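You operate a simulated robot arm through the tools that you are given. There is no shell and no other tool.

You run a simulated robot arm. Do the job below in one go: nothing can be reset, and whatever is moved stays where it is left.

TASK
Get all three cones running at 120C.
Fine: wait till all three lamps are green.

The check looks at the end state, three seconds after you hand in, the way a careful person would. Anything else that was tipped, shoved, dropped, spilled or broken makes it a failure.

THE ROBOT
A 7-joint arm with a two-finger parallel gripper, fixed in place. Base frame: the origin is at the foot of the arm, x ahead of it, y to its left, z up; the work surface is at about z = 823. Units: mm, rad, N and s.
Its first joint turns from -2.601 to 2.601 rad. Payload 3.43 kg.
The tool frame sits at the grasp point between the pads (the TCP): z along the fingers, y along the line on which they close. The tips reach 30 mm beyond it. Largest opening 94 mm; finger width 28, thickness 10; the body of the gripper, 50 by 96 mm, starts 55 mm behind the TCP.
Orientation is told as [roll, pitch, yaw] about the base's x, y, z axes, in that order, counted from this pose: with the fingers straight down and closing along the base's y, the tool's x points along the base's -x, its y along +y and its z along -z.

THE INTERFACE
- The arm moves only by the tool drive_tool. Its argument "commands" is a list of rows, each a list of 7 numbers: the shift along the tool's x, y, z in units of 40 mm (1.0 is 40 mm), then the turn, a rotation vector about the tool's x, y, z in units of 5 degrees (1.0 is 5 degrees), then the opening, from 0 (shut) to 1 (fully open). In form: [[dx, dy, dz, wx, wy, wz, grip], ...]. A call has 1 to 20 rows; each row shifts and turns the commanded pose from where the row before left it, along the tool's axes as they then stand. A call with a number of a shift or a turn outside -1 to 1 is refused whole. A row lasts 0.2 s, in which the tool goes at most 50 mm and 0.15 rad; a call with a longer step from one row to the next is refused whole, and so is a gripper value outside its range. Where a pose cannot be reached the arm comes as near as it can. A force on the tool above 90 N (or 10 N above the force at the start of the call, whichever is more), or a blocked arm, ends the call early, and 0.2 s more pass. The fingers move at their own pace (about 45 mm/s each) and stop on an object; they squeeze with about 29 N. The grip force told is the motor's: it shows also when the fingers shut on nothing. Time passes only in rows, and 0.2 s behind the last, so rows that do not move let the fingers close. The reply holds the time, the measured pose of the TCP, the force on the tool along the base axes, the opening and the grip force, in the units named above and with some noise, with the torque about the TCP (base axes, N m) and any sound that the robot's microphone picked up.
- Cameras (640 x 400 px; columns grow to the right, rows downward): "scene" is fixed at [224.6, 645.9, 1743.3]; the picture's right is [0.35, -0.94, 0.00], its down [-0.82, -0.31, -0.48] and it looks along [0.45, 0.17, -0.88] (base axes); focal length 326 px, centre (320, 200). "wrist" rides on the gripper at [76, 14, -102] in the tool frame; the picture's right is [-0.18, 0.98, 0.00], its down [-0.75, -0.14, -0.64] and it looks along [-0.63, -0.12, 0.77] (tool axes); focal length 243 px, centre (320, 200).
- grab_frame(camera): a new picture of that camera. It takes no simulated time.
- measure_at(camera, pixels): for up to 12 pixels [column, row] of the newest picture of that camera ("zoom" is the newest enlarged one), the place [x, y, z] in the base frame of the surface seen there, good to about 2 mm, but the place of the scene camera against the robot may be out by one fixed shift of up to 18 mm in any direction. It takes no simulated time.
- inspect(camera, box): a new picture of the part [left, top, right, bottom] of that camera's present view, enlarged. It takes no simulated time.
- close_job(): hands the job in; it is judged then, once.

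Leave the gripper open and the arm clear of the work at the hand-in unless told otherwise.

The tools are called after "Call:" by a JSON object that holds its "fn" and its "kwargs". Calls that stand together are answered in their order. drive_tool: Moves the arm, as the interface text tells. Its arguments: {"type":"object","properties":{"commands":{"type":"array","items":{"type":"array","items":{"type":"number"}}}},"required":["commands"]} The other tools are called the same way: grab_frame (camera) takes a picture; measure_at (camera, pixels) gives the place of the surface under pixels of a picture; inspect (camera, box) takes an enlarged picture of a part of a camera's view; close_job () hands the job in.

At the start:

```text
time: 0.0
tool_pos: [667.8, 727.9, 1227.3]
ee_rot: [-0.002, -0.001, 0.001]
force: [0.0, 0.0, -0.3]
ft_torque: [0.04, 0.0, 0.01]
finger_gap: 93.8
grasp_force: 0.0
```

scene: 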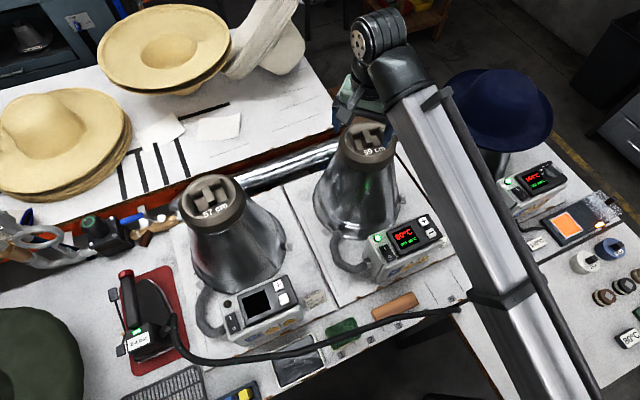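
wrist: 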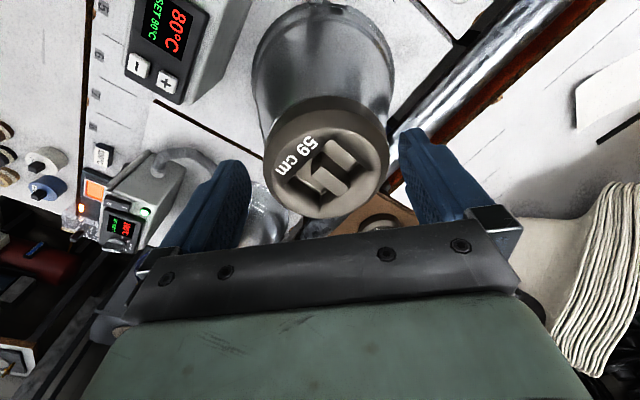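

I see three cones, each with a control box. The left one has a dark display, the middle one reads 80°C, and the right one, under the blue hat, reads something in red. I'll zoom in on each controller before doing anything.

Call:
{"fn": "inspect", "kwargs": {"camera": "scene", "box": [190, 260, 330, 348]}}

Call:
{"fn": "inspect", "kwargs": {"camera": "scene", "box": [340, 205, 460, 280]}}

Call:
{"fn": "inspect", "kwargs": {"camera": "scene", "box": [480, 140, 640, 240]}}

Call:
{"fn": "inspect", "kwargs": {"camera": "scene", "box": [540, 225, 640, 360]}}

Call:
{"fn": "inspect", "kwargs": {"camera": "scene", "box": [100, 250, 340, 400]}}

```text
4.55 times, centred on (260, 304) of scene
```

zoom: 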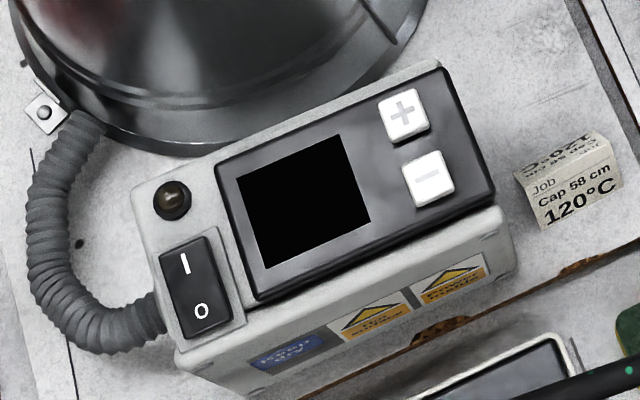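

```text
5.33 times, centred on (400, 242) of scene
```

zoom: 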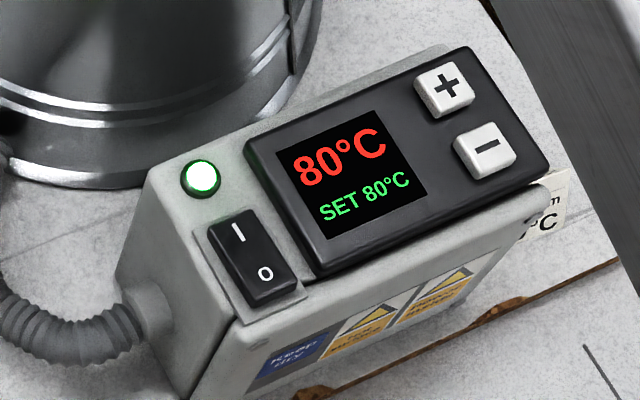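

```text
4.00 times, centred on (560, 190) of scene
```

zoom: 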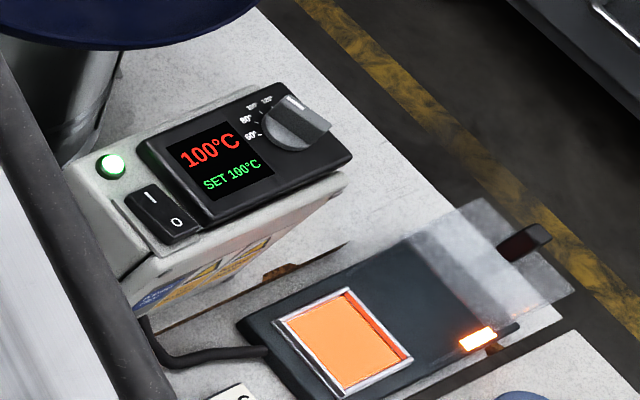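

```text
2.96 times, centred on (590, 292) of scene
```

zoom: 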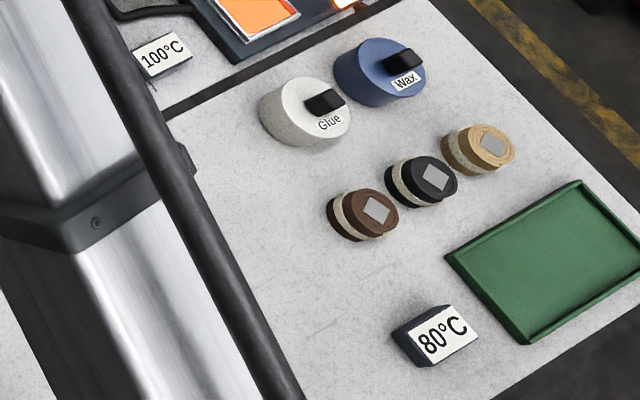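

```text
2.67 times, centred on (220, 325) of scene
```

zoom: 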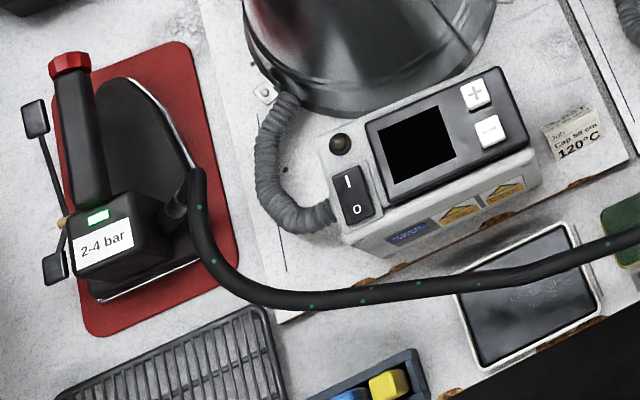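

Left cone: switched off, with a rocker marked I/O and +/− keys. Middle cone: on, SET 80°C, with +/− keys. Right cone: on, SET 100°C, with a rotary dial. Next I'll measure these controls from both cameras.

Call:
{"fn": "grab_frame", "kwargs": {"camera": "scene"}}

Call:
{"fn": "measure_at", "kwargs": {"camera": "scene", "pixels": [[278.6, 285.5], [284, 299], [230.6, 318.3], [234, 328], [227, 304], [424, 221.3], [431.3, 232], [386.5, 257], [377, 239], [548, 173.5], [552, 166], [560, 171]]}}

Call:
{"fn": "grab_frame", "kwargs": {"camera": "wrist"}}

Call:
{"fn": "measure_at", "kwargs": {"camera": "wrist", "pixels": [[166, 82], [138, 65], [180, 30], [120, 225], [145, 212], [100, 155], [320, 150], [40, 165]]}}

Call:
{"fn": "inspect", "kwargs": {"camera": "wrist", "box": [60, 140, 200, 260]}}

```text
taken
```

scene: 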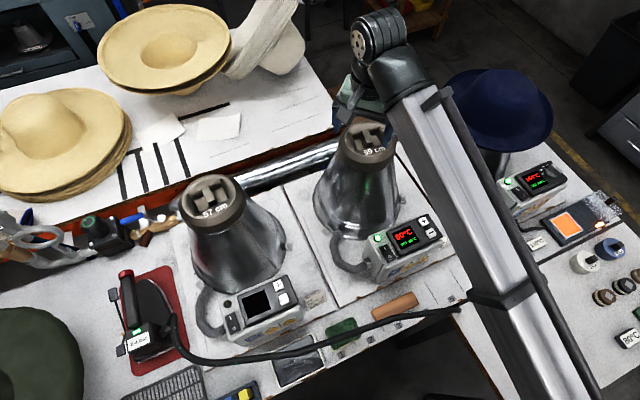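

```text
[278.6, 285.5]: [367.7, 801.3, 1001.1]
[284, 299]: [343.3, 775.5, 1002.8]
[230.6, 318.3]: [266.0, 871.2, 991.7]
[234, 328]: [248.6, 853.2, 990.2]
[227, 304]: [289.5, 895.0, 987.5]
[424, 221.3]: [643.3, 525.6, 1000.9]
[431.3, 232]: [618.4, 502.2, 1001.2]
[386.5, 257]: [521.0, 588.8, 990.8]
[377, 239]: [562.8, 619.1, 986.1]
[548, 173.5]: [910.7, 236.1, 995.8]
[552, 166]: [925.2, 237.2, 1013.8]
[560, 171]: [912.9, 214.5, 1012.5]
```

```text
taken
```

wrist: 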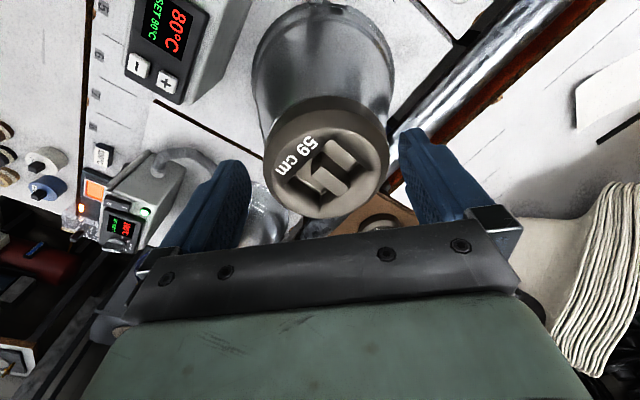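

```text
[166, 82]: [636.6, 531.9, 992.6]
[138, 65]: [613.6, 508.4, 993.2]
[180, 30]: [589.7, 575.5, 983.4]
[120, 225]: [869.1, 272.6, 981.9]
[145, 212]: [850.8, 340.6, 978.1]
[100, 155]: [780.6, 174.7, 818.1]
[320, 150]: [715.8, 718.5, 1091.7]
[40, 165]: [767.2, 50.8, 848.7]
```

```text
3.33 times, centred on (130, 200) of wrist
```

zoom: 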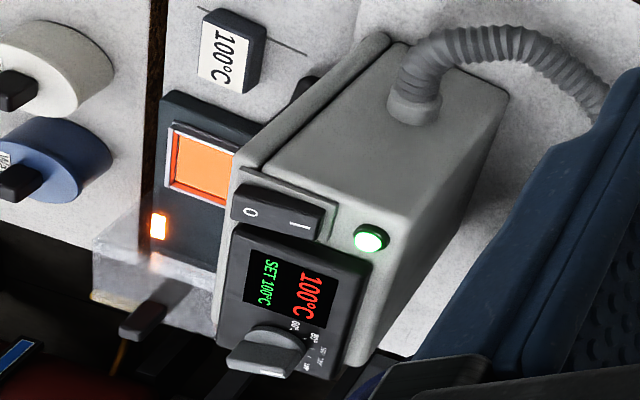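

The wrist and scene cameras disagree by about (+5.5, −6.3, +8) mm, so I'll trust the wrist. The middle unit's "+" is near (637, 532, 993). I'll shut the fingers and move above it, staying high, for a closer wrist look.

Call:
{"fn": "drive_tool", "kwargs": {"commands": [[0.15, -0.98, 0, 0, 0, 0, 0], [0.15, -0.98, 0, 0, 0, 0, 0], [0.15, -0.98, 0, 0, 0, 0, 0], [0.15, -0.98, 0, 0, 0, 0, 0], [0.15, -0.98, 0, 0, 0, 0, 0], [0, 0, 0.8, 0, 0, 0, 0], [0, 0, 0.8, 0, 0, 0, 0], [0, 0, 0.8, 0, 0, 0, 0], [0, 0, 0, 0, 0, 0, 0]]}}

Call:
{"fn": "grab_frame", "kwargs": {"camera": "wrist"}}

Call:
{"fn": "grab_frame", "kwargs": {"camera": "scene"}}

```text
time: 2.0
tool_pos: [649.9, 544.3, 1102.2]
ee_rot: [0.0, 0.002, 0.0]
force: [-0.7, -0.7, -0.8]
ft_torque: [-0.02, 0.02, 0.0]
finger_gap: 0.0
grasp_force: 29.2
out of reach, approached as far as the arm can: row 3, 4, 5
```

```text
taken
```

wrist: 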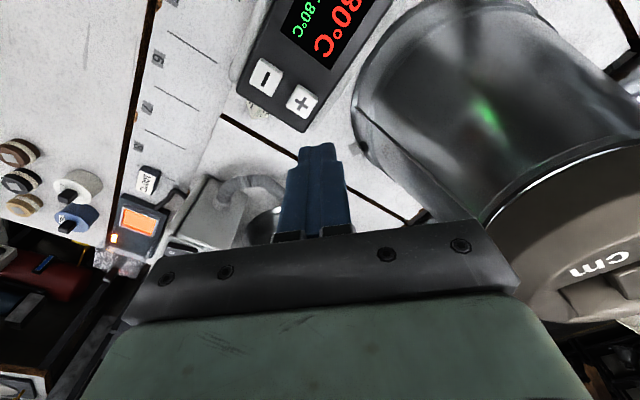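

```text
taken
```

scene: 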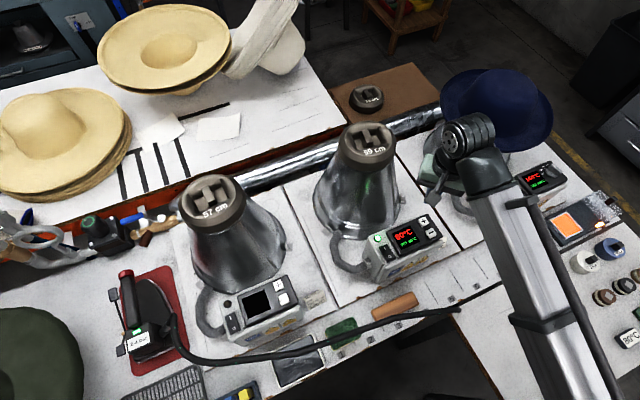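

I'm above the middle box. In the wrist view "+" is at about (302,101) and "−" at (264,78). I'll measure these and some bezel points to find the tilt of the face.

Call:
{"fn": "measure_at", "kwargs": {"camera": "wrist", "pixels": [[302, 101], [264, 78], [290, 92], [275, 112], [325, 90], [275, 45], [350, 45], [245, 90]]}}

Call:
{"fn": "inspect", "kwargs": {"camera": "wrist", "box": [220, 0, 420, 140]}}

Call:
{"fn": "inspect", "kwargs": {"camera": "scene", "box": [420, 60, 600, 240]}}

```text
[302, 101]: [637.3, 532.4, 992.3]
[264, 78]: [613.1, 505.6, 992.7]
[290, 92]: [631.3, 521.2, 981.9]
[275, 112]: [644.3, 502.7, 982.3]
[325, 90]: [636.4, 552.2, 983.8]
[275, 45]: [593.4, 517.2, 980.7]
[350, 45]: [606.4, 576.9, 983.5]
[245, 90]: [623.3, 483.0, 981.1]
```

```text
2.86 times, centred on (320, 70) of wrist
```

zoom: 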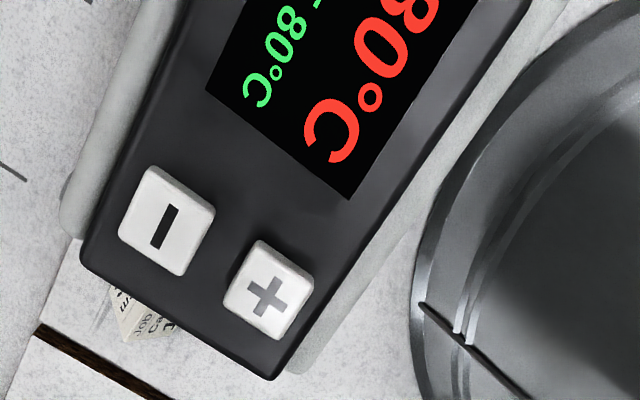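

```text
2.22 times, centred on (510, 150) of scene
```

zoom: 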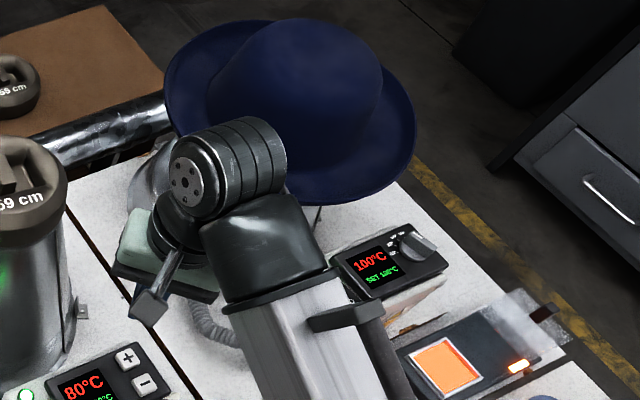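

The face is level at z≈982 and the key tops are at 992.5, so the tip touches at TCP z≈1022. I'll go over "+" at (637.3, 532.4) and hover at TCP z≈1035.

Call:
{"fn": "drive_tool", "kwargs": {"commands": [[0.3, -0.3, 0.8, 0, 0, 0, 0], [0, 0, 0.85, 0, 0, 0, 0], [0, 0, 0, 0, 0, 0, 0]]}}

Call:
{"fn": "grab_frame", "kwargs": {"camera": "wrist"}}

```text
time: 2.8
tool_pos: [637.7, 531.1, 1036.0]
ee_rot: [-0.002, 0.001, 0.001]
force: [-0.3, 0.3, 0.1]
ft_torque: [0.01, -0.02, -0.01]
finger_gap: 0.1
grasp_force: 28.7
```

```text
taken
```

wrist: 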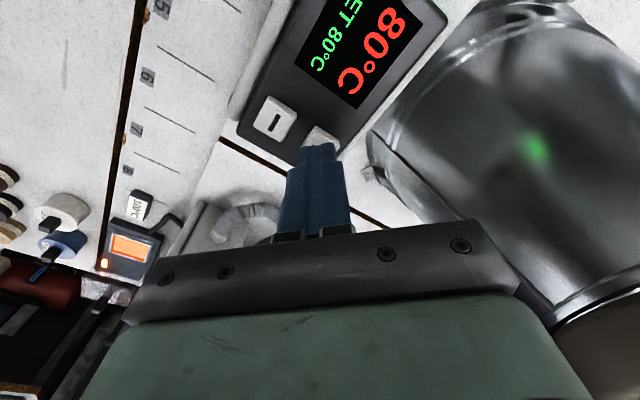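

The closed fingertip is right over "+", and the display is in view. I'll make one short test press, down to about 3.5 mm past the key top, and come straight back up.

Call:
{"fn": "drive_tool", "kwargs": {"commands": [[0, 0, 0.28, 0, 0, 0, 0], [0, 0, 0.08, 0, 0, 0, 0], [0, 0, 0.08, 0, 0, 0, 0], [0, 0, -0.16, 0, 0, 0, 0], [0, 0, 0, 0, 0, 0, 0]]}}

Call:
{"fn": "grab_frame", "kwargs": {"camera": "wrist"}}

Call:
{"fn": "inspect", "kwargs": {"camera": "scene", "box": [340, 205, 460, 280]}}

```text
time: 4.0
tool_pos: [636.9, 530.5, 1023.3]
ee_rot: [0.0, 0.001, 0.0]
force: [-0.4, -0.1, 0.3]
ft_torque: [0.01, 0.01, 0.0]
finger_gap: 0.0
grasp_force: 28.8
heard: click
```

```text
taken
```

wrist: 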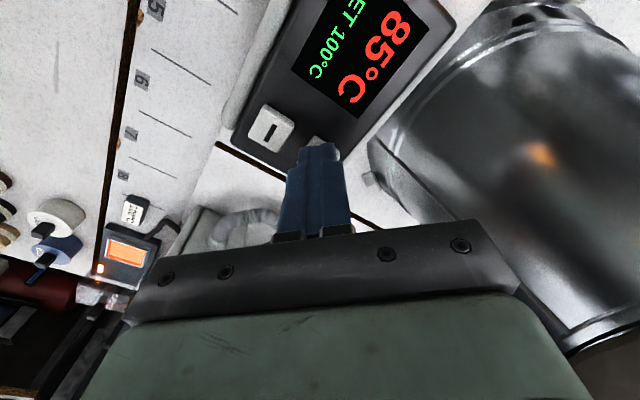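

```text
5.33 times, centred on (400, 242) of scene
```

zoom: 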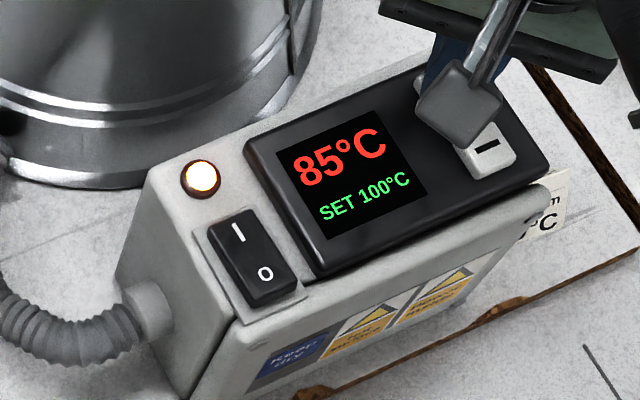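

One click moved SET from 80 to 100°C, so each press is 20°C. The lamp has turned amber and the unit is heating, now at 85°C. One more identical press should bring it to 120°C.

Call:
{"fn": "drive_tool", "kwargs": {"commands": [[0, 0, 0.04, 0, 0, 0, 0], [0, 0, 0.08, 0, 0, 0, 0], [0, 0, -0.16, 0, 0, 0, 0], [0, 0, -0.2, 0, 0, 0, 0]]}}

Call:
{"fn": "inspect", "kwargs": {"camera": "scene", "box": [340, 205, 460, 280]}}

```text
time: 5.0
tool_pos: [636.5, 529.2, 1033.5]
ee_rot: [0.001, 0.001, 0.0]
force: [-0.9, 0.0, 0.5]
ft_torque: [-0.04, 0.02, 0.01]
finger_gap: 0.0
grasp_force: 29.0
heard: click
```

```text
5.33 times, centred on (400, 242) of scene
```

zoom: 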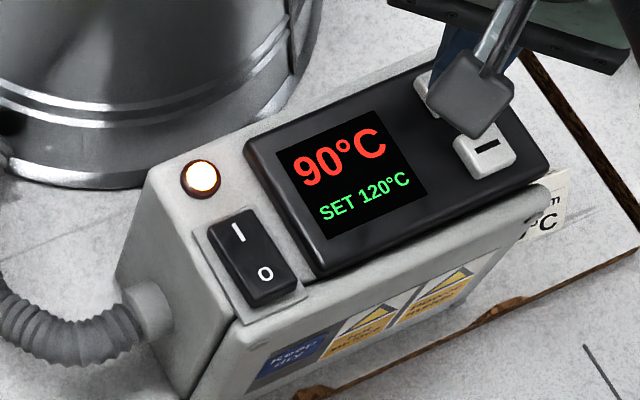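

The middle unit now shows SET 120°C and is at 90°C and climbing. Next is the left unit, which is off. I'll rise to z≈1130 and move along the front of the boxes, clear of the cones, to just above the left panel.

Call:
{"fn": "drive_tool", "kwargs": {"commands": [[0, 0, -0.8, 0, 0, 0, 0], [0, 0, -0.8, 0, 0, 0, 0], [0, 0, -0.8, 0, 0, 0, 0], [0.76, 0.77, 0, 0, 0, 0, 0], [0.76, 0.77, 0, 0, 0, 0, 0], [0.76, 0.77, 0, 0, 0, 0, 0], [0.76, 0.77, 0, 0, 0, 0, 0], [0.76, 0.77, 0, 0, 0, 0, 0], [0.76, 0.77, 0, 0, 0, 0, 0], [0.76, 0.77, 0, 0, 0, 0, 0], [0.76, 0.77, 0, 0, 0, 0, 0], [0.76, 0.77, 0, 0, 0, 0, 0], [0, 0, 0, 0, 0, 0, 0]]}}

Call:
{"fn": "grab_frame", "kwargs": {"camera": "wrist"}}

Call:
{"fn": "grab_frame", "kwargs": {"camera": "scene"}}

```text
time: 7.8
tool_pos: [362.6, 810.7, 1126.5]
ee_rot: [0.001, 0.0, -0.001]
force: [0.8, 0.4, -0.4]
ft_torque: [0.0, -0.02, -0.03]
finger_gap: 0.0
grasp_force: 29.0
```

```text
taken
```

wrist: 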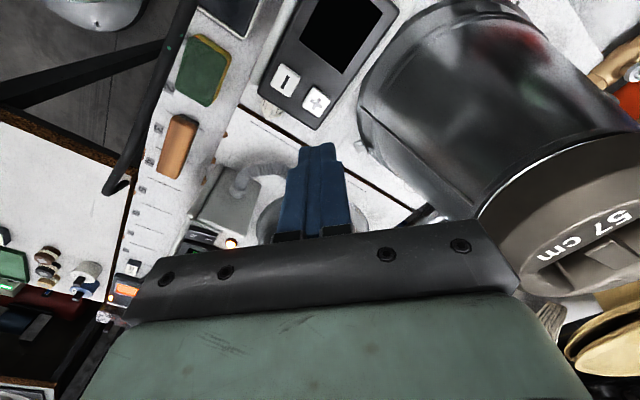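

```text
taken
```

scene: 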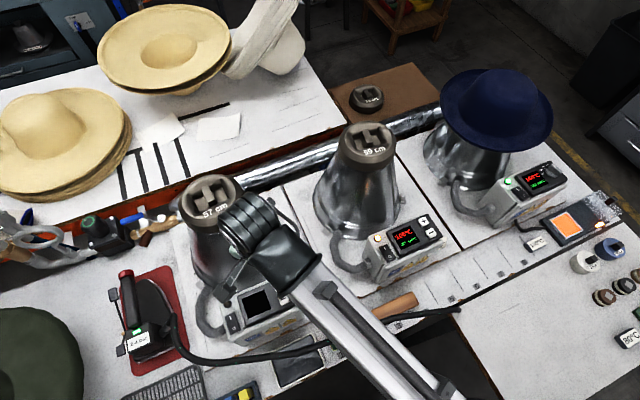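

I'm above the left box. In the wrist view "+" is at (316,100) and "−" at (285,80). I'll measure them, and zoom the scene camera on the rocker and the right unit.

Call:
{"fn": "measure_at", "kwargs": {"camera": "wrist", "pixels": [[316, 100], [285, 80], [340, 95], [300, 118]]}}

Call:
{"fn": "inspect", "kwargs": {"camera": "scene", "box": [205, 280, 269, 320]}}

```text
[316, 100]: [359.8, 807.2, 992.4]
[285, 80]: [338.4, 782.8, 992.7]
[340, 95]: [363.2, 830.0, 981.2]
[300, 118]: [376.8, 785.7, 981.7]
```

```text
10.00 times, centred on (237, 300) of scene
```

zoom: 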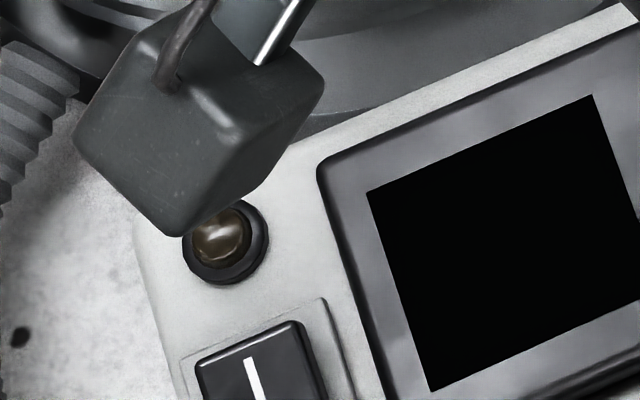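

"+" on the left unit is at (359.8, 807.2, 992.4). I'll power it on first, so I'm moving at height to over the rocker, estimated at (260, 877), to get a wrist view of it.

Call:
{"fn": "drive_tool", "kwargs": {"commands": [[0.83, 0.55, 0, 0, 0, 0, 0], [0.83, 0.55, 0, 0, 0, 0, 0], [0.83, 0.55, 0, 0, 0, 0, 0], [0, 0, 0, 0, 0, 0, 0]]}}

Call:
{"fn": "grab_frame", "kwargs": {"camera": "wrist"}}

Call:
{"fn": "inspect", "kwargs": {"camera": "wrist", "box": [220, 30, 420, 155]}}

```text
time: 8.8
tool_pos: [264.9, 874.3, 1126.4]
ee_rot: [-0.001, 0.0, 0.0]
force: [0.6, 0.6, 0.7]
ft_torque: [-0.04, -0.01, 0.0]
finger_gap: 0.0
grasp_force: 28.9
```

```text
taken
```

wrist: 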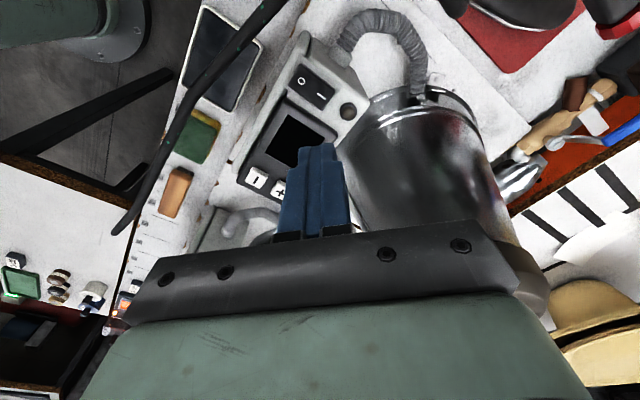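

```text
3.20 times, centred on (320, 92) of wrist
```

zoom: 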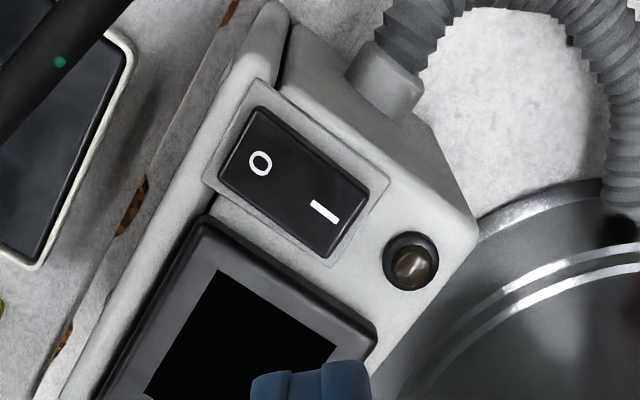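

The wrist now sees the rocker clearly. The "I" end is near zoom (325,211) and the "O" end near (260,163). I'll measure across the rocker on this zoom.

Call:
{"fn": "measure_at", "kwargs": {"camera": "zoom", "pixels": [[325, 211], [260, 163], [293, 187], [335, 235], [350, 205], [245, 140], [410, 262], [375, 190], [225, 180], [330, 255], [360, 190], [300, 240]]}}

```text
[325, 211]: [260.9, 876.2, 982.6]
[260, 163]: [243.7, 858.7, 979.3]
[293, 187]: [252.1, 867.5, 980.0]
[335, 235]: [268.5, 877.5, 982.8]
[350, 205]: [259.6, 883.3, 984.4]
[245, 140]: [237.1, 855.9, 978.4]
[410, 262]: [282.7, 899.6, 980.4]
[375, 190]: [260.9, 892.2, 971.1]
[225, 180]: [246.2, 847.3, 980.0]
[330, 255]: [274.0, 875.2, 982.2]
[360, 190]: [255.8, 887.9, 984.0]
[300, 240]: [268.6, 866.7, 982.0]
```

The rocker is centred near (252, 868.5). Its I end is raised to z≈984 and its O end is down at ≈978.5, which confirms it's off. To press only the I end I'd like the thin side of the fingers along the rocker, a 45° yaw. First I'll check how far away the cone cap is, and also the blue hat's brim for later.

Call:
{"fn": "grab_frame", "kwargs": {"camera": "scene"}}

Call:
{"fn": "measure_at", "kwargs": {"camera": "scene", "pixels": [[180, 205], [213, 228], [243, 195], [212, 182], [552, 115], [545, 140], [520, 150], [490, 155], [500, 75], [443, 110], [548, 173], [556, 168]]}}

```text
taken
```

scene: 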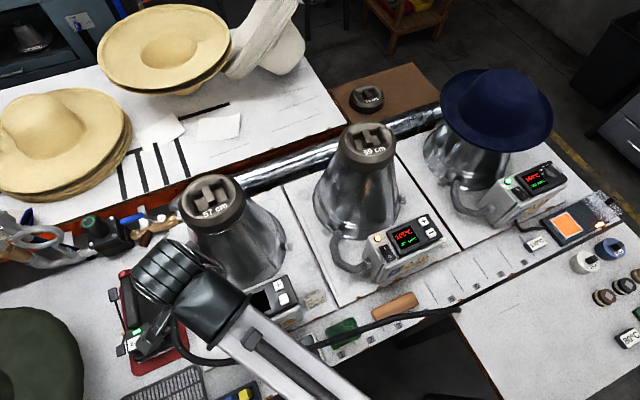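

```text
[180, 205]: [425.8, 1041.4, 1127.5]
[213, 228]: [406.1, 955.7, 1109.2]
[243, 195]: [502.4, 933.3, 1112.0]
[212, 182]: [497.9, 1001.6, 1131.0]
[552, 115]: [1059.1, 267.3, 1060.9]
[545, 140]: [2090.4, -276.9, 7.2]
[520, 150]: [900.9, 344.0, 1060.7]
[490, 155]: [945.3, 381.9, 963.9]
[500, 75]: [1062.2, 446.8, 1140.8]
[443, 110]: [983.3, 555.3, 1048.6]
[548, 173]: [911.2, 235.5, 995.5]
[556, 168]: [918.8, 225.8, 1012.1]
```

The left cap is about 200 mm from the press point, so a 45° turn is safe. The hat's brim passes about 65 mm from the knob, which I'll keep in mind. Now I'll turn the tool +45° about its z axis at the present height.

Call:
{"fn": "drive_tool", "kwargs": {"commands": [[0, 0, 0, 0, 0, 1, 0], [0, 0, 0, 0, 0, 1, 0], [0, 0, 0, 0, 0, 1, 0], [0, 0, 0, 0, 0, 1, 0], [0, 0, 0, 0, 0, 1, 0], [0, 0, 0, 0, 0, 1, 0], [0, 0, 0, 0, 0, 1, 0], [0, 0, 0, 0, 0, 1, 0], [0, 0, 0, 0, 0, 1, 0], [0, 0, 0, 0, 0, 0, 0]]}}

Call:
{"fn": "grab_frame", "kwargs": {"camera": "wrist"}}

```text
time: 11.0
tool_pos: [264.0, 874.0, 1126.8]
ee_rot: [-0.001, -0.001, -0.788]
force: [0.2, 0.8, 1.0]
ft_torque: [0.01, 0.0, 0.02]
finger_gap: 0.2
grasp_force: 29.2
```

```text
taken
```

wrist: 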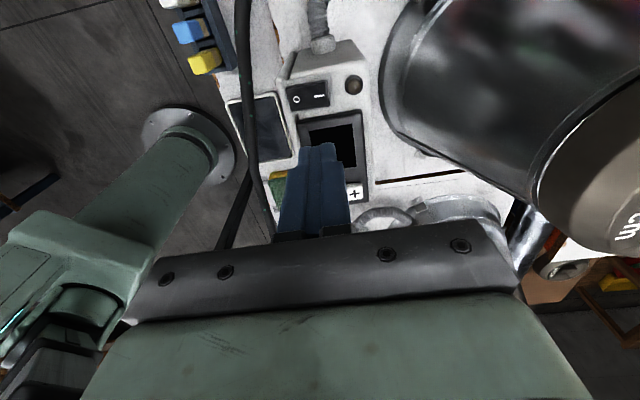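

The yaw is done. The rocker lies across the view at (308,95), with I on the right. I'll shift to above the I end (264.7, 881.2) and come down to a hover about 10 mm over it.

Call:
{"fn": "drive_tool", "kwargs": {"commands": [[0.115, 0.14, 0.8, 0, 0, 0, 0], [0, 0, 0.9, 0, 0, 0, 0], [0, 0, 0.87, 0, 0, 0, 0], [0, 0, 0, 0, 0, 0, 0]]}}

Call:
{"fn": "grab_frame", "kwargs": {"camera": "wrist"}}

Call:
{"fn": "inspect", "kwargs": {"camera": "wrist", "box": [260, 100, 388, 180]}}

```text
time: 12.0
tool_pos: [264.1, 881.4, 1025.3]
ee_rot: [0.0, 0.0, -0.786]
force: [-0.6, -1.0, -0.5]
ft_torque: [-0.03, 0.01, 0.02]
finger_gap: 0.0
grasp_force: 28.6
```

```text
taken
```

wrist: 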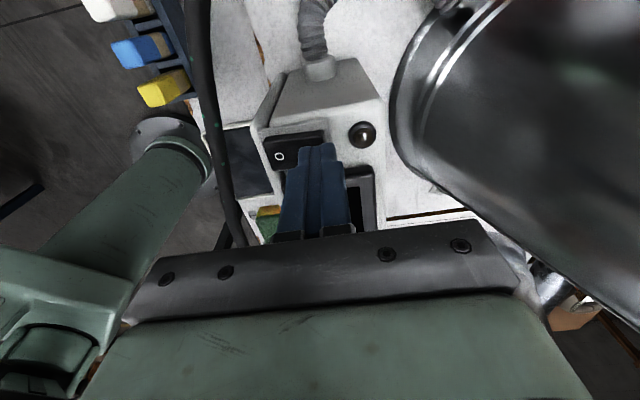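

```text
5.00 times, centred on (324, 140) of wrist
```

zoom: 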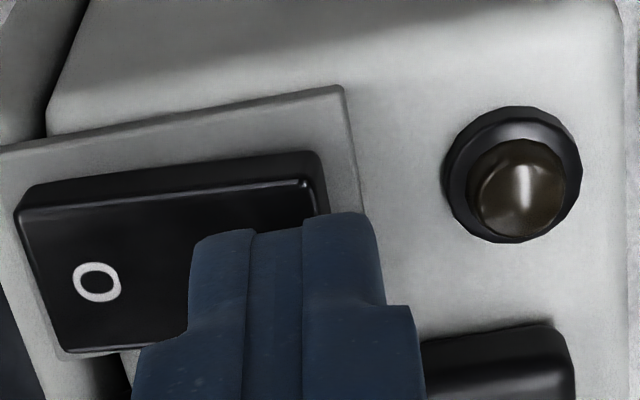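

The fingertip covers the I end of the rocker, clear of the lamp and bezel. I'll press in small steps, about 8 mm past first contact, then lift.

Call:
{"fn": "drive_tool", "kwargs": {"commands": [[0, 0, 0.26, 0, 0, 0, 0], [0, 0, 0.08, 0, 0, 0, 0], [0, 0, 0.08, 0, 0, 0, 0], [0, 0, 0.06, 0, 0, 0, 0], [0, 0, -0.2, 0, 0, 0, 0], [0, 0, -0.5, 0, 0, 0, 0], [0, 0, 0, 0, 0, 0, 0]]}}

Call:
{"fn": "grab_frame", "kwargs": {"camera": "wrist"}}

Call:
{"fn": "grab_frame", "kwargs": {"camera": "scene"}}

```text
time: 13.6
tool_pos: [265.7, 880.2, 1033.9]
ee_rot: [0.0, 0.0, -0.786]
force: [0.1, -0.1, 0.0]
ft_torque: [0.0, 0.02, -0.03]
finger_gap: 0.1
grasp_force: 29.4
```

```text
taken
```

wrist: 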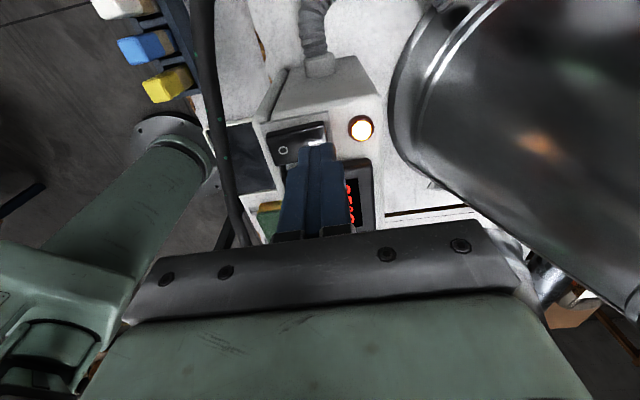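

```text
taken
```

scene: 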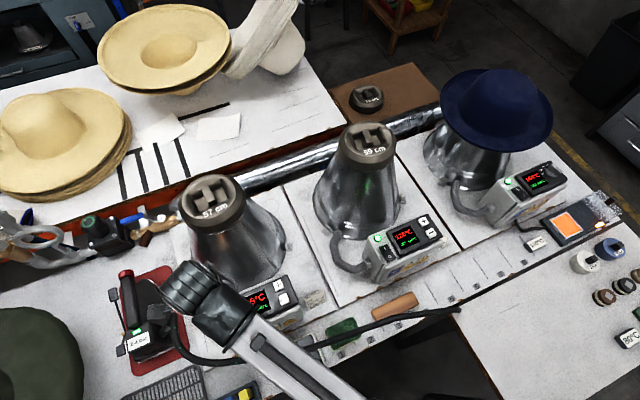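

The left unit is on: its lamp is amber and its display is lit. I'll zoom in on all three displays to read them, then go to the left "+".

Call:
{"fn": "inspect", "kwargs": {"camera": "scene", "box": [230, 270, 310, 330]}}

Call:
{"fn": "inspect", "kwargs": {"camera": "scene", "box": [340, 205, 460, 280]}}

Call:
{"fn": "drive_tool", "kwargs": {"commands": [[0, 0, -0.4, 0, 0, 0, 0], [-0.984, 0.124, 0, 0, 0, 0, 0], [-0.984, 0.124, 0, 0, 0, 0, 0], [-0.984, 0.124, 0, 0, 0, 0, 0], [0, 0, 0, 0, 0, 0, 0]]}}

Call:
{"fn": "grab_frame", "kwargs": {"camera": "wrist"}}

Call:
{"fn": "inspect", "kwargs": {"camera": "scene", "box": [200, 270, 320, 350]}}

```text
6.67 times, centred on (270, 300) of scene
```

zoom: 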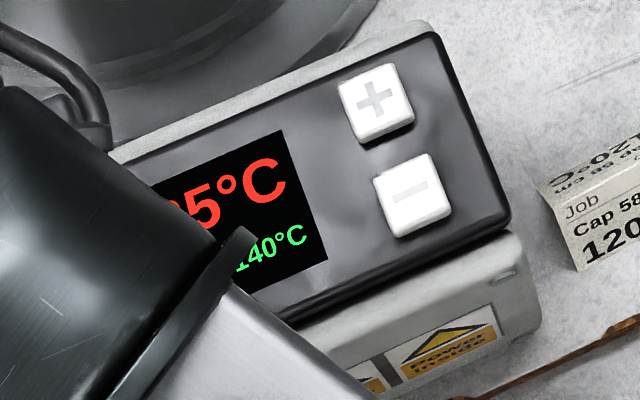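

```text
5.33 times, centred on (400, 242) of scene
```

zoom: 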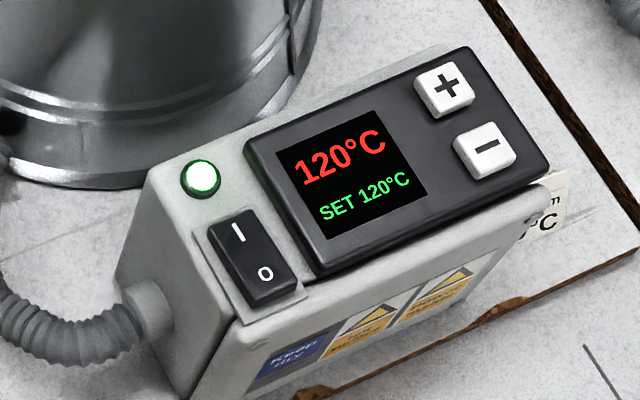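

```text
time: 14.8
tool_pos: [358.7, 805.1, 1051.0]
ee_rot: [-0.001, -0.001, -0.784]
force: [-0.3, 0.1, 0.4]
ft_torque: [0.01, 0.01, 0.0]
finger_gap: 0.2
grasp_force: 28.8
```

```text
taken
```

wrist: 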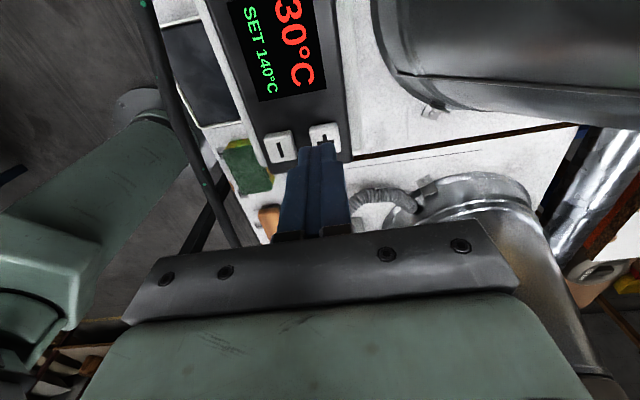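

```text
5.00 times, centred on (260, 310) of scene
```

zoom: 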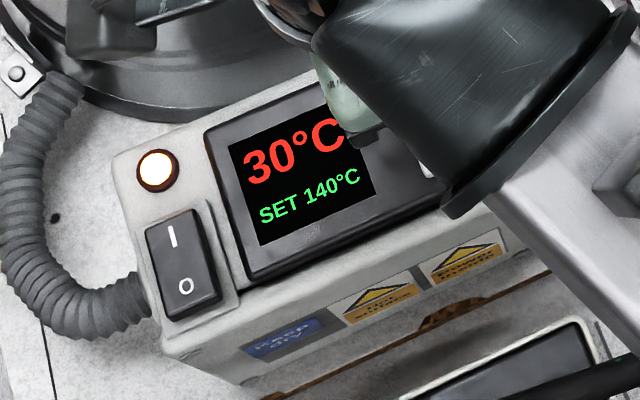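

The left unit came up at SET 140°C, so it needs one press of "−", not "+". The middle one is at 120/120 and green. I'll shift sideways to "−" at (338.4, 782.8) and drop to a hover.

Call:
{"fn": "drive_tool", "kwargs": {"commands": [[-0.035, -0.753, 0, 0, 0, 0, 0], [0, 0, 0.38, 0, 0, 0, 0], [0, 0, 0, 0, 0, 0, 0]]}}

Call:
{"fn": "grab_frame", "kwargs": {"camera": "wrist"}}

```text
time: 15.6
tool_pos: [337.7, 784.9, 1035.7]
ee_rot: [0.001, -0.001, -0.784]
force: [0.1, -0.7, -0.1]
ft_torque: [-0.02, -0.05, -0.02]
finger_gap: 0.0
grasp_force: 29.3
```

```text
taken
```

wrist: 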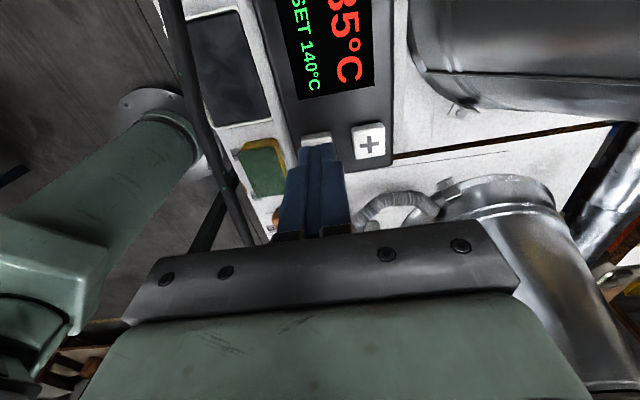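

The tip is squarely on "−", with "+" well clear at (369,143). I'll give it a single press, the same depth as on the middle unit, and lift.

Call:
{"fn": "drive_tool", "kwargs": {"commands": [[0, 0, 0.28, 0, 0, 0, 0], [0, 0, 0.08, 0, 0, 0, 0], [0, 0, 0.07, 0, 0, 0, 0], [0, 0, -0.2, 0, 0, 0, 0], [0, 0, -0.5, 0, 0, 0, 0]]}}

Call:
{"fn": "grab_frame", "kwargs": {"camera": "wrist"}}

```text
time: 16.8
tool_pos: [338.9, 786.4, 1047.7]
ee_rot: [0.002, 0.0, -0.787]
force: [0.6, 0.4, -0.2]
ft_torque: [-0.04, 0.02, -0.01]
finger_gap: 0.0
grasp_force: 28.5
heard: click
```

```text
taken
```

wrist: 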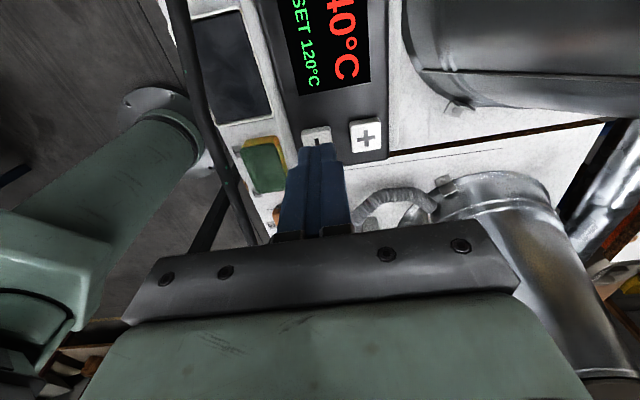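

The left unit now shows SET 120°C and is heating, at 40°C. Next I'll rise, turn back to yaw 0, and travel along the line of boxes to the right unit's dial.

Call:
{"fn": "drive_tool", "kwargs": {"commands": [[0, 0, -0.25, 0, 0, -1, 0], [0, 0, -0.25, 0, 0, -1, 0], [0, 0, -0.25, 0, 0, -1, 0], [0, 0, -0.25, 0, 0, -1, 0], [0, 0, -0.25, 0, 0, -1, 0], [0, 0, -0.25, 0, 0, -1, 0], [0, 0, -0.25, 0, 0, -1, 0], [0, 0, -0.25, 0, 0, -1, 0], [0, 0, -0.25, 0, 0, -1, 0], [-0.8, -0.8, 0, 0, 0, 0, 0], [-0.8, -0.8, 0, 0, 0, 0, 0], [-0.8, -0.8, 0, 0, 0, 0, 0], [-0.8, -0.8, 0, 0, 0, 0, 0], [-0.8, -0.8, 0, 0, 0, 0, 0], [-0.8, -0.8, 0, 0, 0, 0, 0], [-0.8, -0.8, 0, 0, 0, 0, 0], [-0.8, -0.8, 0, 0, 0, 0, 0], [-0.8, -0.8, 0, 0, 0, 0, 0]]}}

```text
time: 20.6
tool_pos: [628.8, 499.0, 1136.6]
ee_rot: [0.001, 0.002, 0.0]
force: [-1.2, 0.3, 0.4]
ft_torque: [-0.02, -0.04, 0.07]
finger_gap: 0.0
grasp_force: 28.8
```

I'm now above the middle unit at z≈1137. I'll continue in the same direction to near the right dial at about (895, 250).

Call:
{"fn": "drive_tool", "kwargs": {"commands": [[-0.83, -0.78, 0, 0, 0, 0, 0], [-0.83, -0.78, 0, 0, 0, 0, 0], [-0.83, -0.78, 0, 0, 0, 0, 0], [-0.83, -0.78, 0, 0, 0, 0, 0], [-0.83, -0.78, 0, 0, 0, 0, 0], [-0.83, -0.78, 0, 0, 0, 0, 0], [-0.83, -0.78, 0, 0, 0, 0, 0], [-0.83, -0.78, 0, 0, 0, 0, 0], [0, 0, 0, 0, 0, 0, 0]]}}

Call:
{"fn": "grab_frame", "kwargs": {"camera": "wrist"}}

Call:
{"fn": "grab_frame", "kwargs": {"camera": "scene"}}

Call:
{"fn": "inspect", "kwargs": {"camera": "wrist", "box": [240, 30, 400, 140]}}

```text
time: 22.6
tool_pos: [892.2, 246.8, 1133.0]
ee_rot: [0.0, 0.0, 0.0]
force: [-0.1, 0.1, -0.1]
ft_torque: [0.0, 0.0, 0.0]
finger_gap: 0.4
grasp_force: 29.2
```

```text
taken
```

wrist: 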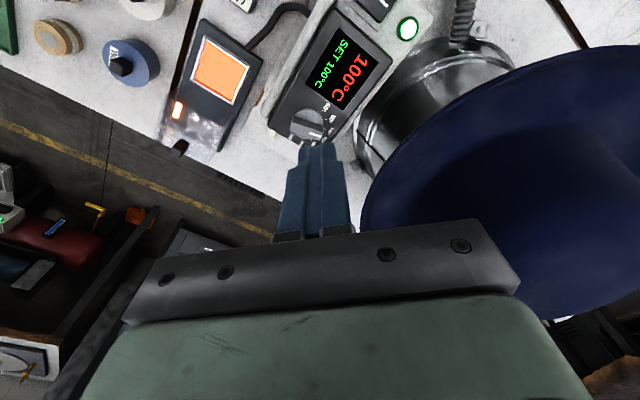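

```text
taken
```

scene: 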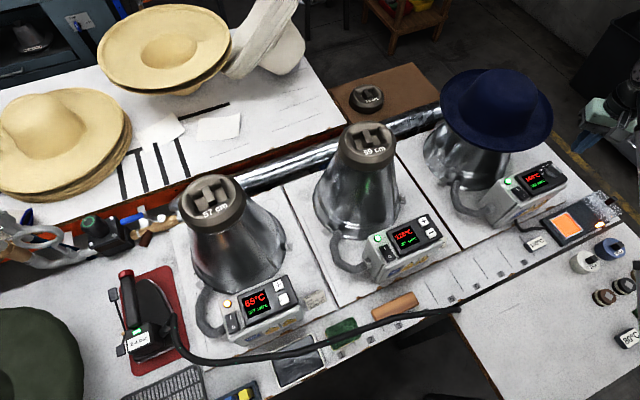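

```text
3.64 times, centred on (320, 85) of wrist
```

zoom: 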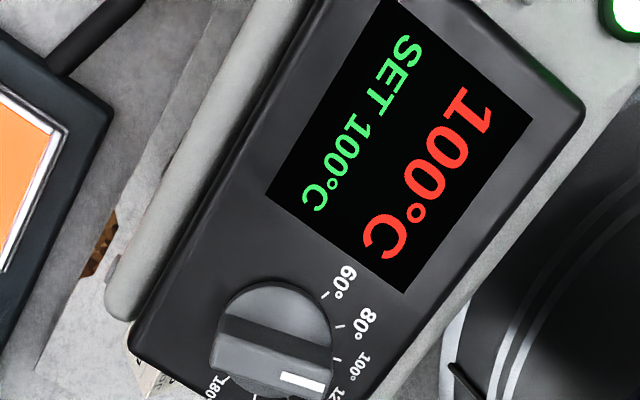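

The dial is at wrist (311,122), partly hidden by the fingers. The legend runs 60, 80, 100, 12… clockwise, with a white pointer line. I'll step 50 mm to −y, away from the hat, for an unobstructed view of the dial.

Call:
{"fn": "drive_tool", "kwargs": {"commands": [[-0.1, -0.7, 0, 0, 0, 0, 0], [-0.1, -0.7, 0, 0, 0, 0, 0], [0, 0, 0, 0, 0, 0, 0]]}}

Call:
{"fn": "grab_frame", "kwargs": {"camera": "wrist"}}

Call:
{"fn": "inspect", "kwargs": {"camera": "wrist", "box": [350, 70, 446, 130]}}

```text
time: 23.4
tool_pos: [900.5, 193.6, 1135.8]
ee_rot: [0.0, 0.001, -0.001]
force: [-0.5, -0.1, 0.4]
ft_torque: [0.04, 0.04, -0.01]
finger_gap: 0.0
grasp_force: 28.7
```

```text
taken
```

wrist: 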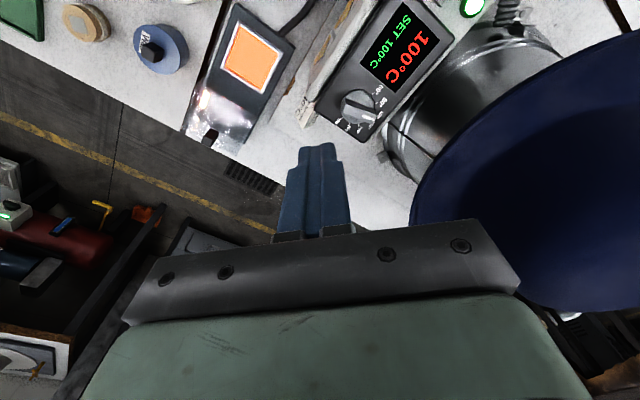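

```text
6.67 times, centred on (398, 100) of wrist
```

zoom: 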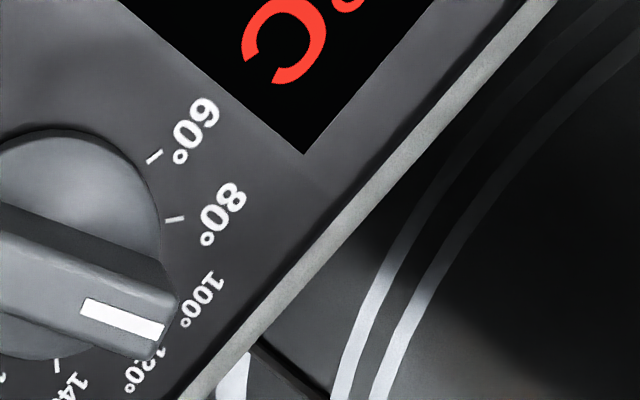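

Call:
{"fn": "inspect", "kwargs": {"camera": "wrist", "box": [320, 75, 400, 135]}}

```text
6.67 times, centred on (360, 105) of wrist
```

zoom: 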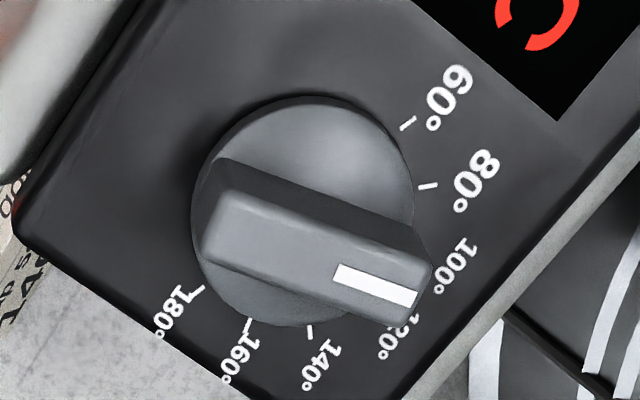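

Now the dial is fully readable: 60, 80, 100, 120, 140, 160, 180 clockwise, with the grip bar pointing at 100. I'll measure the ticks, the bar and the disc to get the geometry.

Call:
{"fn": "measure_at", "kwargs": {"camera": "zoom", "pixels": [[409, 123], [429, 186], [311, 332], [250, 322], [197, 289], [225, 220], [320, 250], [375, 283], [415, 315], [428, 268], [212, 250], [310, 130]]}}

Call:
{"fn": "measure_at", "kwargs": {"camera": "zoom", "pixels": [[345, 115], [230, 140], [390, 160], [290, 310], [205, 180], [245, 197], [210, 258], [300, 225], [310, 255], [290, 280], [300, 195], [420, 240]]}}

```text
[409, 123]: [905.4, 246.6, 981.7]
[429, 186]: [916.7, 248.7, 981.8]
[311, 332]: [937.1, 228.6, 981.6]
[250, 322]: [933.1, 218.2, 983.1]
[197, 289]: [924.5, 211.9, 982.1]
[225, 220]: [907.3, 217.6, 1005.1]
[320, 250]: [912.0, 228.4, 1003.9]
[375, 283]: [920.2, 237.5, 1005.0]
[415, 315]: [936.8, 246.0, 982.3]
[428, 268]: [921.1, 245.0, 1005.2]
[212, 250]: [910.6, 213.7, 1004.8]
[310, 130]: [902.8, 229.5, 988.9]
```

```text
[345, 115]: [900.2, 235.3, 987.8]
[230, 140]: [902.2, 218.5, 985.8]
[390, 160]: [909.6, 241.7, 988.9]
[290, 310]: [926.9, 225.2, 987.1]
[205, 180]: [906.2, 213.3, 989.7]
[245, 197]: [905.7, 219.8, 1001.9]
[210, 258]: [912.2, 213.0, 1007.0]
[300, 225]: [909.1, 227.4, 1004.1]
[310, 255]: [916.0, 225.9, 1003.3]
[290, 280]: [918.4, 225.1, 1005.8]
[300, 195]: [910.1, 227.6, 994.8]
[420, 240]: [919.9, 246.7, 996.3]
```

The dial's centre is about (916.5, 229.5). The bar lies at ≈60° in base axes, at 100. Steps are about 31.5° clockwise, so 120 is at ≈28.5°. The bar top is at z≈1005 and the disc top at ≈988. Before moving in, I'll check the scene for how close the wrist comes to the hat and how the left unit is doing.

Call:
{"fn": "grab_frame", "kwargs": {"camera": "scene"}}

Call:
{"fn": "inspect", "kwargs": {"camera": "scene", "box": [480, 60, 640, 200]}}

```text
taken
```

scene: 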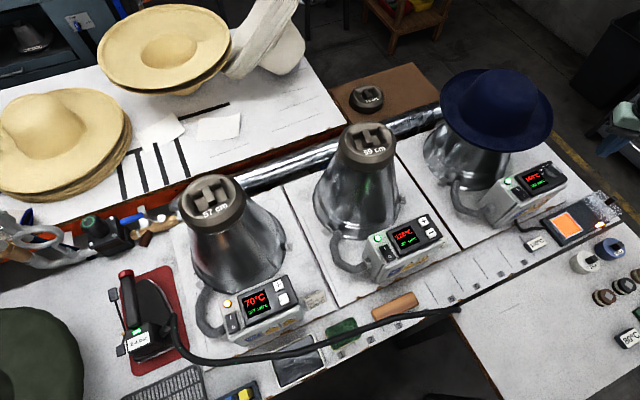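

```text
2.86 times, centred on (560, 130) of scene
```

zoom: 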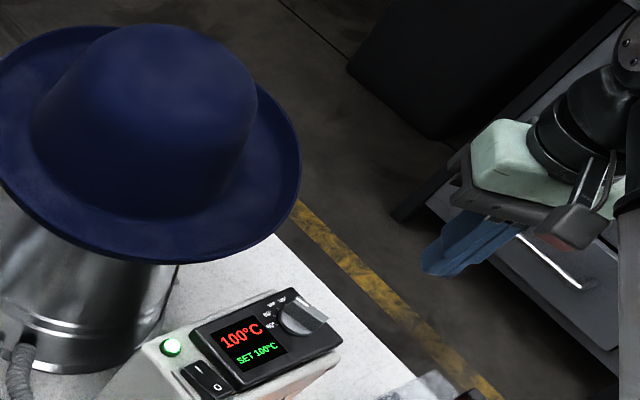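

There's ample clearance: the gripper sits well to the right of the hat and the forearm comes in from the far side. I'll turn +60° in yaw here so the fingers straddle the bar, open about 50 mm, and shift over the dial while still at z≈1135.

Call:
{"fn": "drive_tool", "kwargs": {"commands": [[0, 0, 0, 0, 0, -1, 0.5], [0, 0, 0, 0, 0, -1, 0.5], [0, 0, 0, 0, 0, -1, 0.5], [0, 0, 0, 0, 0, -1, 0.5], [0, 0, 0, 0, 0, -1, 0.5], [0, 0, 0, 0, 0, -1, 0.5], [0, 0, 0, 0, 0, -1, 0.5], [0, 0, 0, 0, 0, -1, 0.5], [0, 0, 0, 0, 0, -1, 0.5], [0, 0, 0, 0, 0, -1, 0.5], [0, 0, 0, 0, 0, -1, 0.5], [0, 0, 0, 0, 0, -1, 0.5], [-0.5, 0.05, 0, 0, 0, 0, 0.5], [-0.48, 0.05, 0, 0, 0, 0, 0.5], [0, 0, 0, 0, 0, 0, 0.5]]}}

Call:
{"fn": "grab_frame", "kwargs": {"camera": "wrist"}}

Call:
{"fn": "inspect", "kwargs": {"camera": "wrist", "box": [260, 50, 380, 150]}}

```text
time: 26.6
tool_pos: [915.7, 228.4, 1137.0]
ee_rot: [-0.002, -0.001, 1.047]
force: [0.0, 0.2, -0.7]
ft_torque: [0.01, -0.02, -0.02]
finger_gap: 47.2
grasp_force: 0.2
```

```text
taken
```

wrist: 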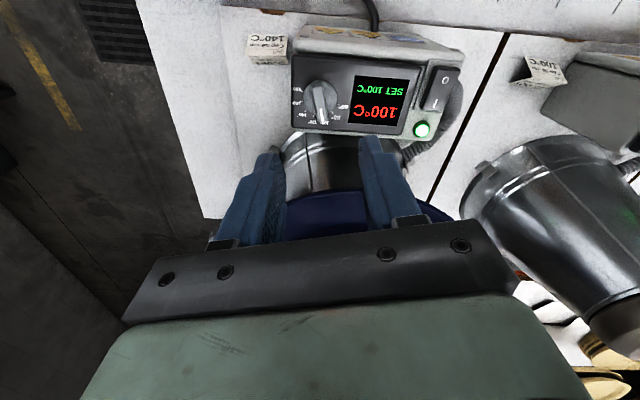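

```text
4.00 times, centred on (320, 100) of wrist
```

zoom: 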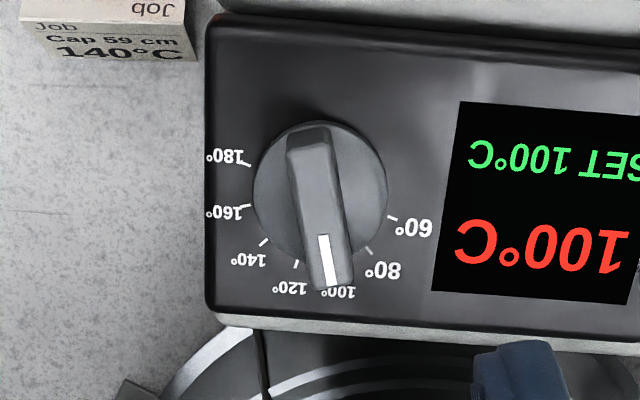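

The fingers now straddle the dial, and the bar runs up and down in the view with its pointer at 100. I'll measure points along the bar and the ticks to fine-tune the centre and angle before coming down.

Call:
{"fn": "measure_at", "kwargs": {"camera": "zoom", "pixels": [[314, 150], [318, 185], [323, 220], [329, 260], [290, 150], [335, 150], [302, 240], [345, 240], [312, 290], [352, 285], [305, 127], [270, 180]]}}

Call:
{"fn": "measure_at", "kwargs": {"camera": "zoom", "pixels": [[392, 218], [368, 252], [296, 264], [264, 242], [246, 207], [247, 163], [365, 180], [300, 126], [330, 126], [265, 215], [355, 225], [310, 180]]}}

```text
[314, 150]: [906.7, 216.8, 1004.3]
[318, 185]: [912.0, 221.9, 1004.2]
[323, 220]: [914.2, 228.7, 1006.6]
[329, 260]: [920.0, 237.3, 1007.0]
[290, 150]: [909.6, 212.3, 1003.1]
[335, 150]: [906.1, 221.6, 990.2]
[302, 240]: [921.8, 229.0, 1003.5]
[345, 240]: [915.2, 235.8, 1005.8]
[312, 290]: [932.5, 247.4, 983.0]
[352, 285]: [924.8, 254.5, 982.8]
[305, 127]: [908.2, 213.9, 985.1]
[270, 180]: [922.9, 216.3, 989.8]
```

```text
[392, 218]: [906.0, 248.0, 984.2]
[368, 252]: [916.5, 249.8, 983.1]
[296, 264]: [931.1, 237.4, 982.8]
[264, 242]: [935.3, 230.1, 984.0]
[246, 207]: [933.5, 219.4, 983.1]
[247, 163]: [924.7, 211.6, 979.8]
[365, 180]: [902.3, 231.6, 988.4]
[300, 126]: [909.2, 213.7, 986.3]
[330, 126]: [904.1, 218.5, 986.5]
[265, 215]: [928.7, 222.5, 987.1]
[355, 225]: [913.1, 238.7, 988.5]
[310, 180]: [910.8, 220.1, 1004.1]
```

The refined figures are centre ≈(916, 230), bar at ≈58°, width about 9.5 mm, and 120 at ≈28°. I'll nudge 1.6 mm and descend to TCP z≈1040 to check alignment before the last part.

Call:
{"fn": "drive_tool", "kwargs": {"commands": [[-0.04, 0.01, 0.9, 0, 0, 0, 0.5], [0, 0, 0.9, 0, 0, 0, 0.5], [0, 0, 0.62, 0, 0, 0, 0.5], [0, 0, 0, 0, 0, 0, 0.5]]}}

Call:
{"fn": "grab_frame", "kwargs": {"camera": "wrist"}}

Call:
{"fn": "inspect", "kwargs": {"camera": "scene", "box": [430, 60, 640, 220]}}

```text
time: 27.6
tool_pos: [916.4, 228.5, 1039.0]
ee_rot: [0.0, 0.001, 1.046]
force: [0.1, -0.2, 0.1]
ft_torque: [0.0, 0.0, 0.0]
finger_gap: 46.8
grasp_force: 0.1
```

```text
taken
```

wrist: 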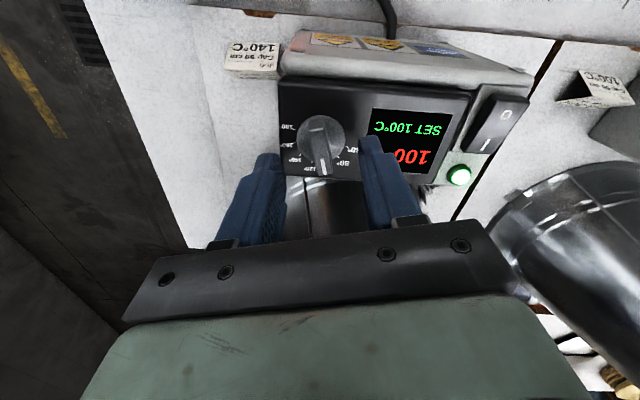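

```text
2.50 times, centred on (535, 140) of scene
```

zoom: 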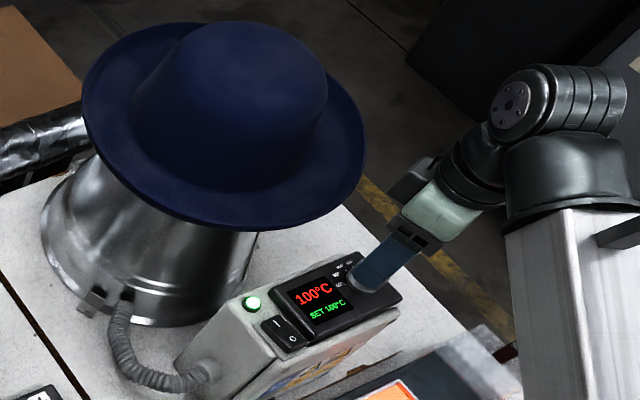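

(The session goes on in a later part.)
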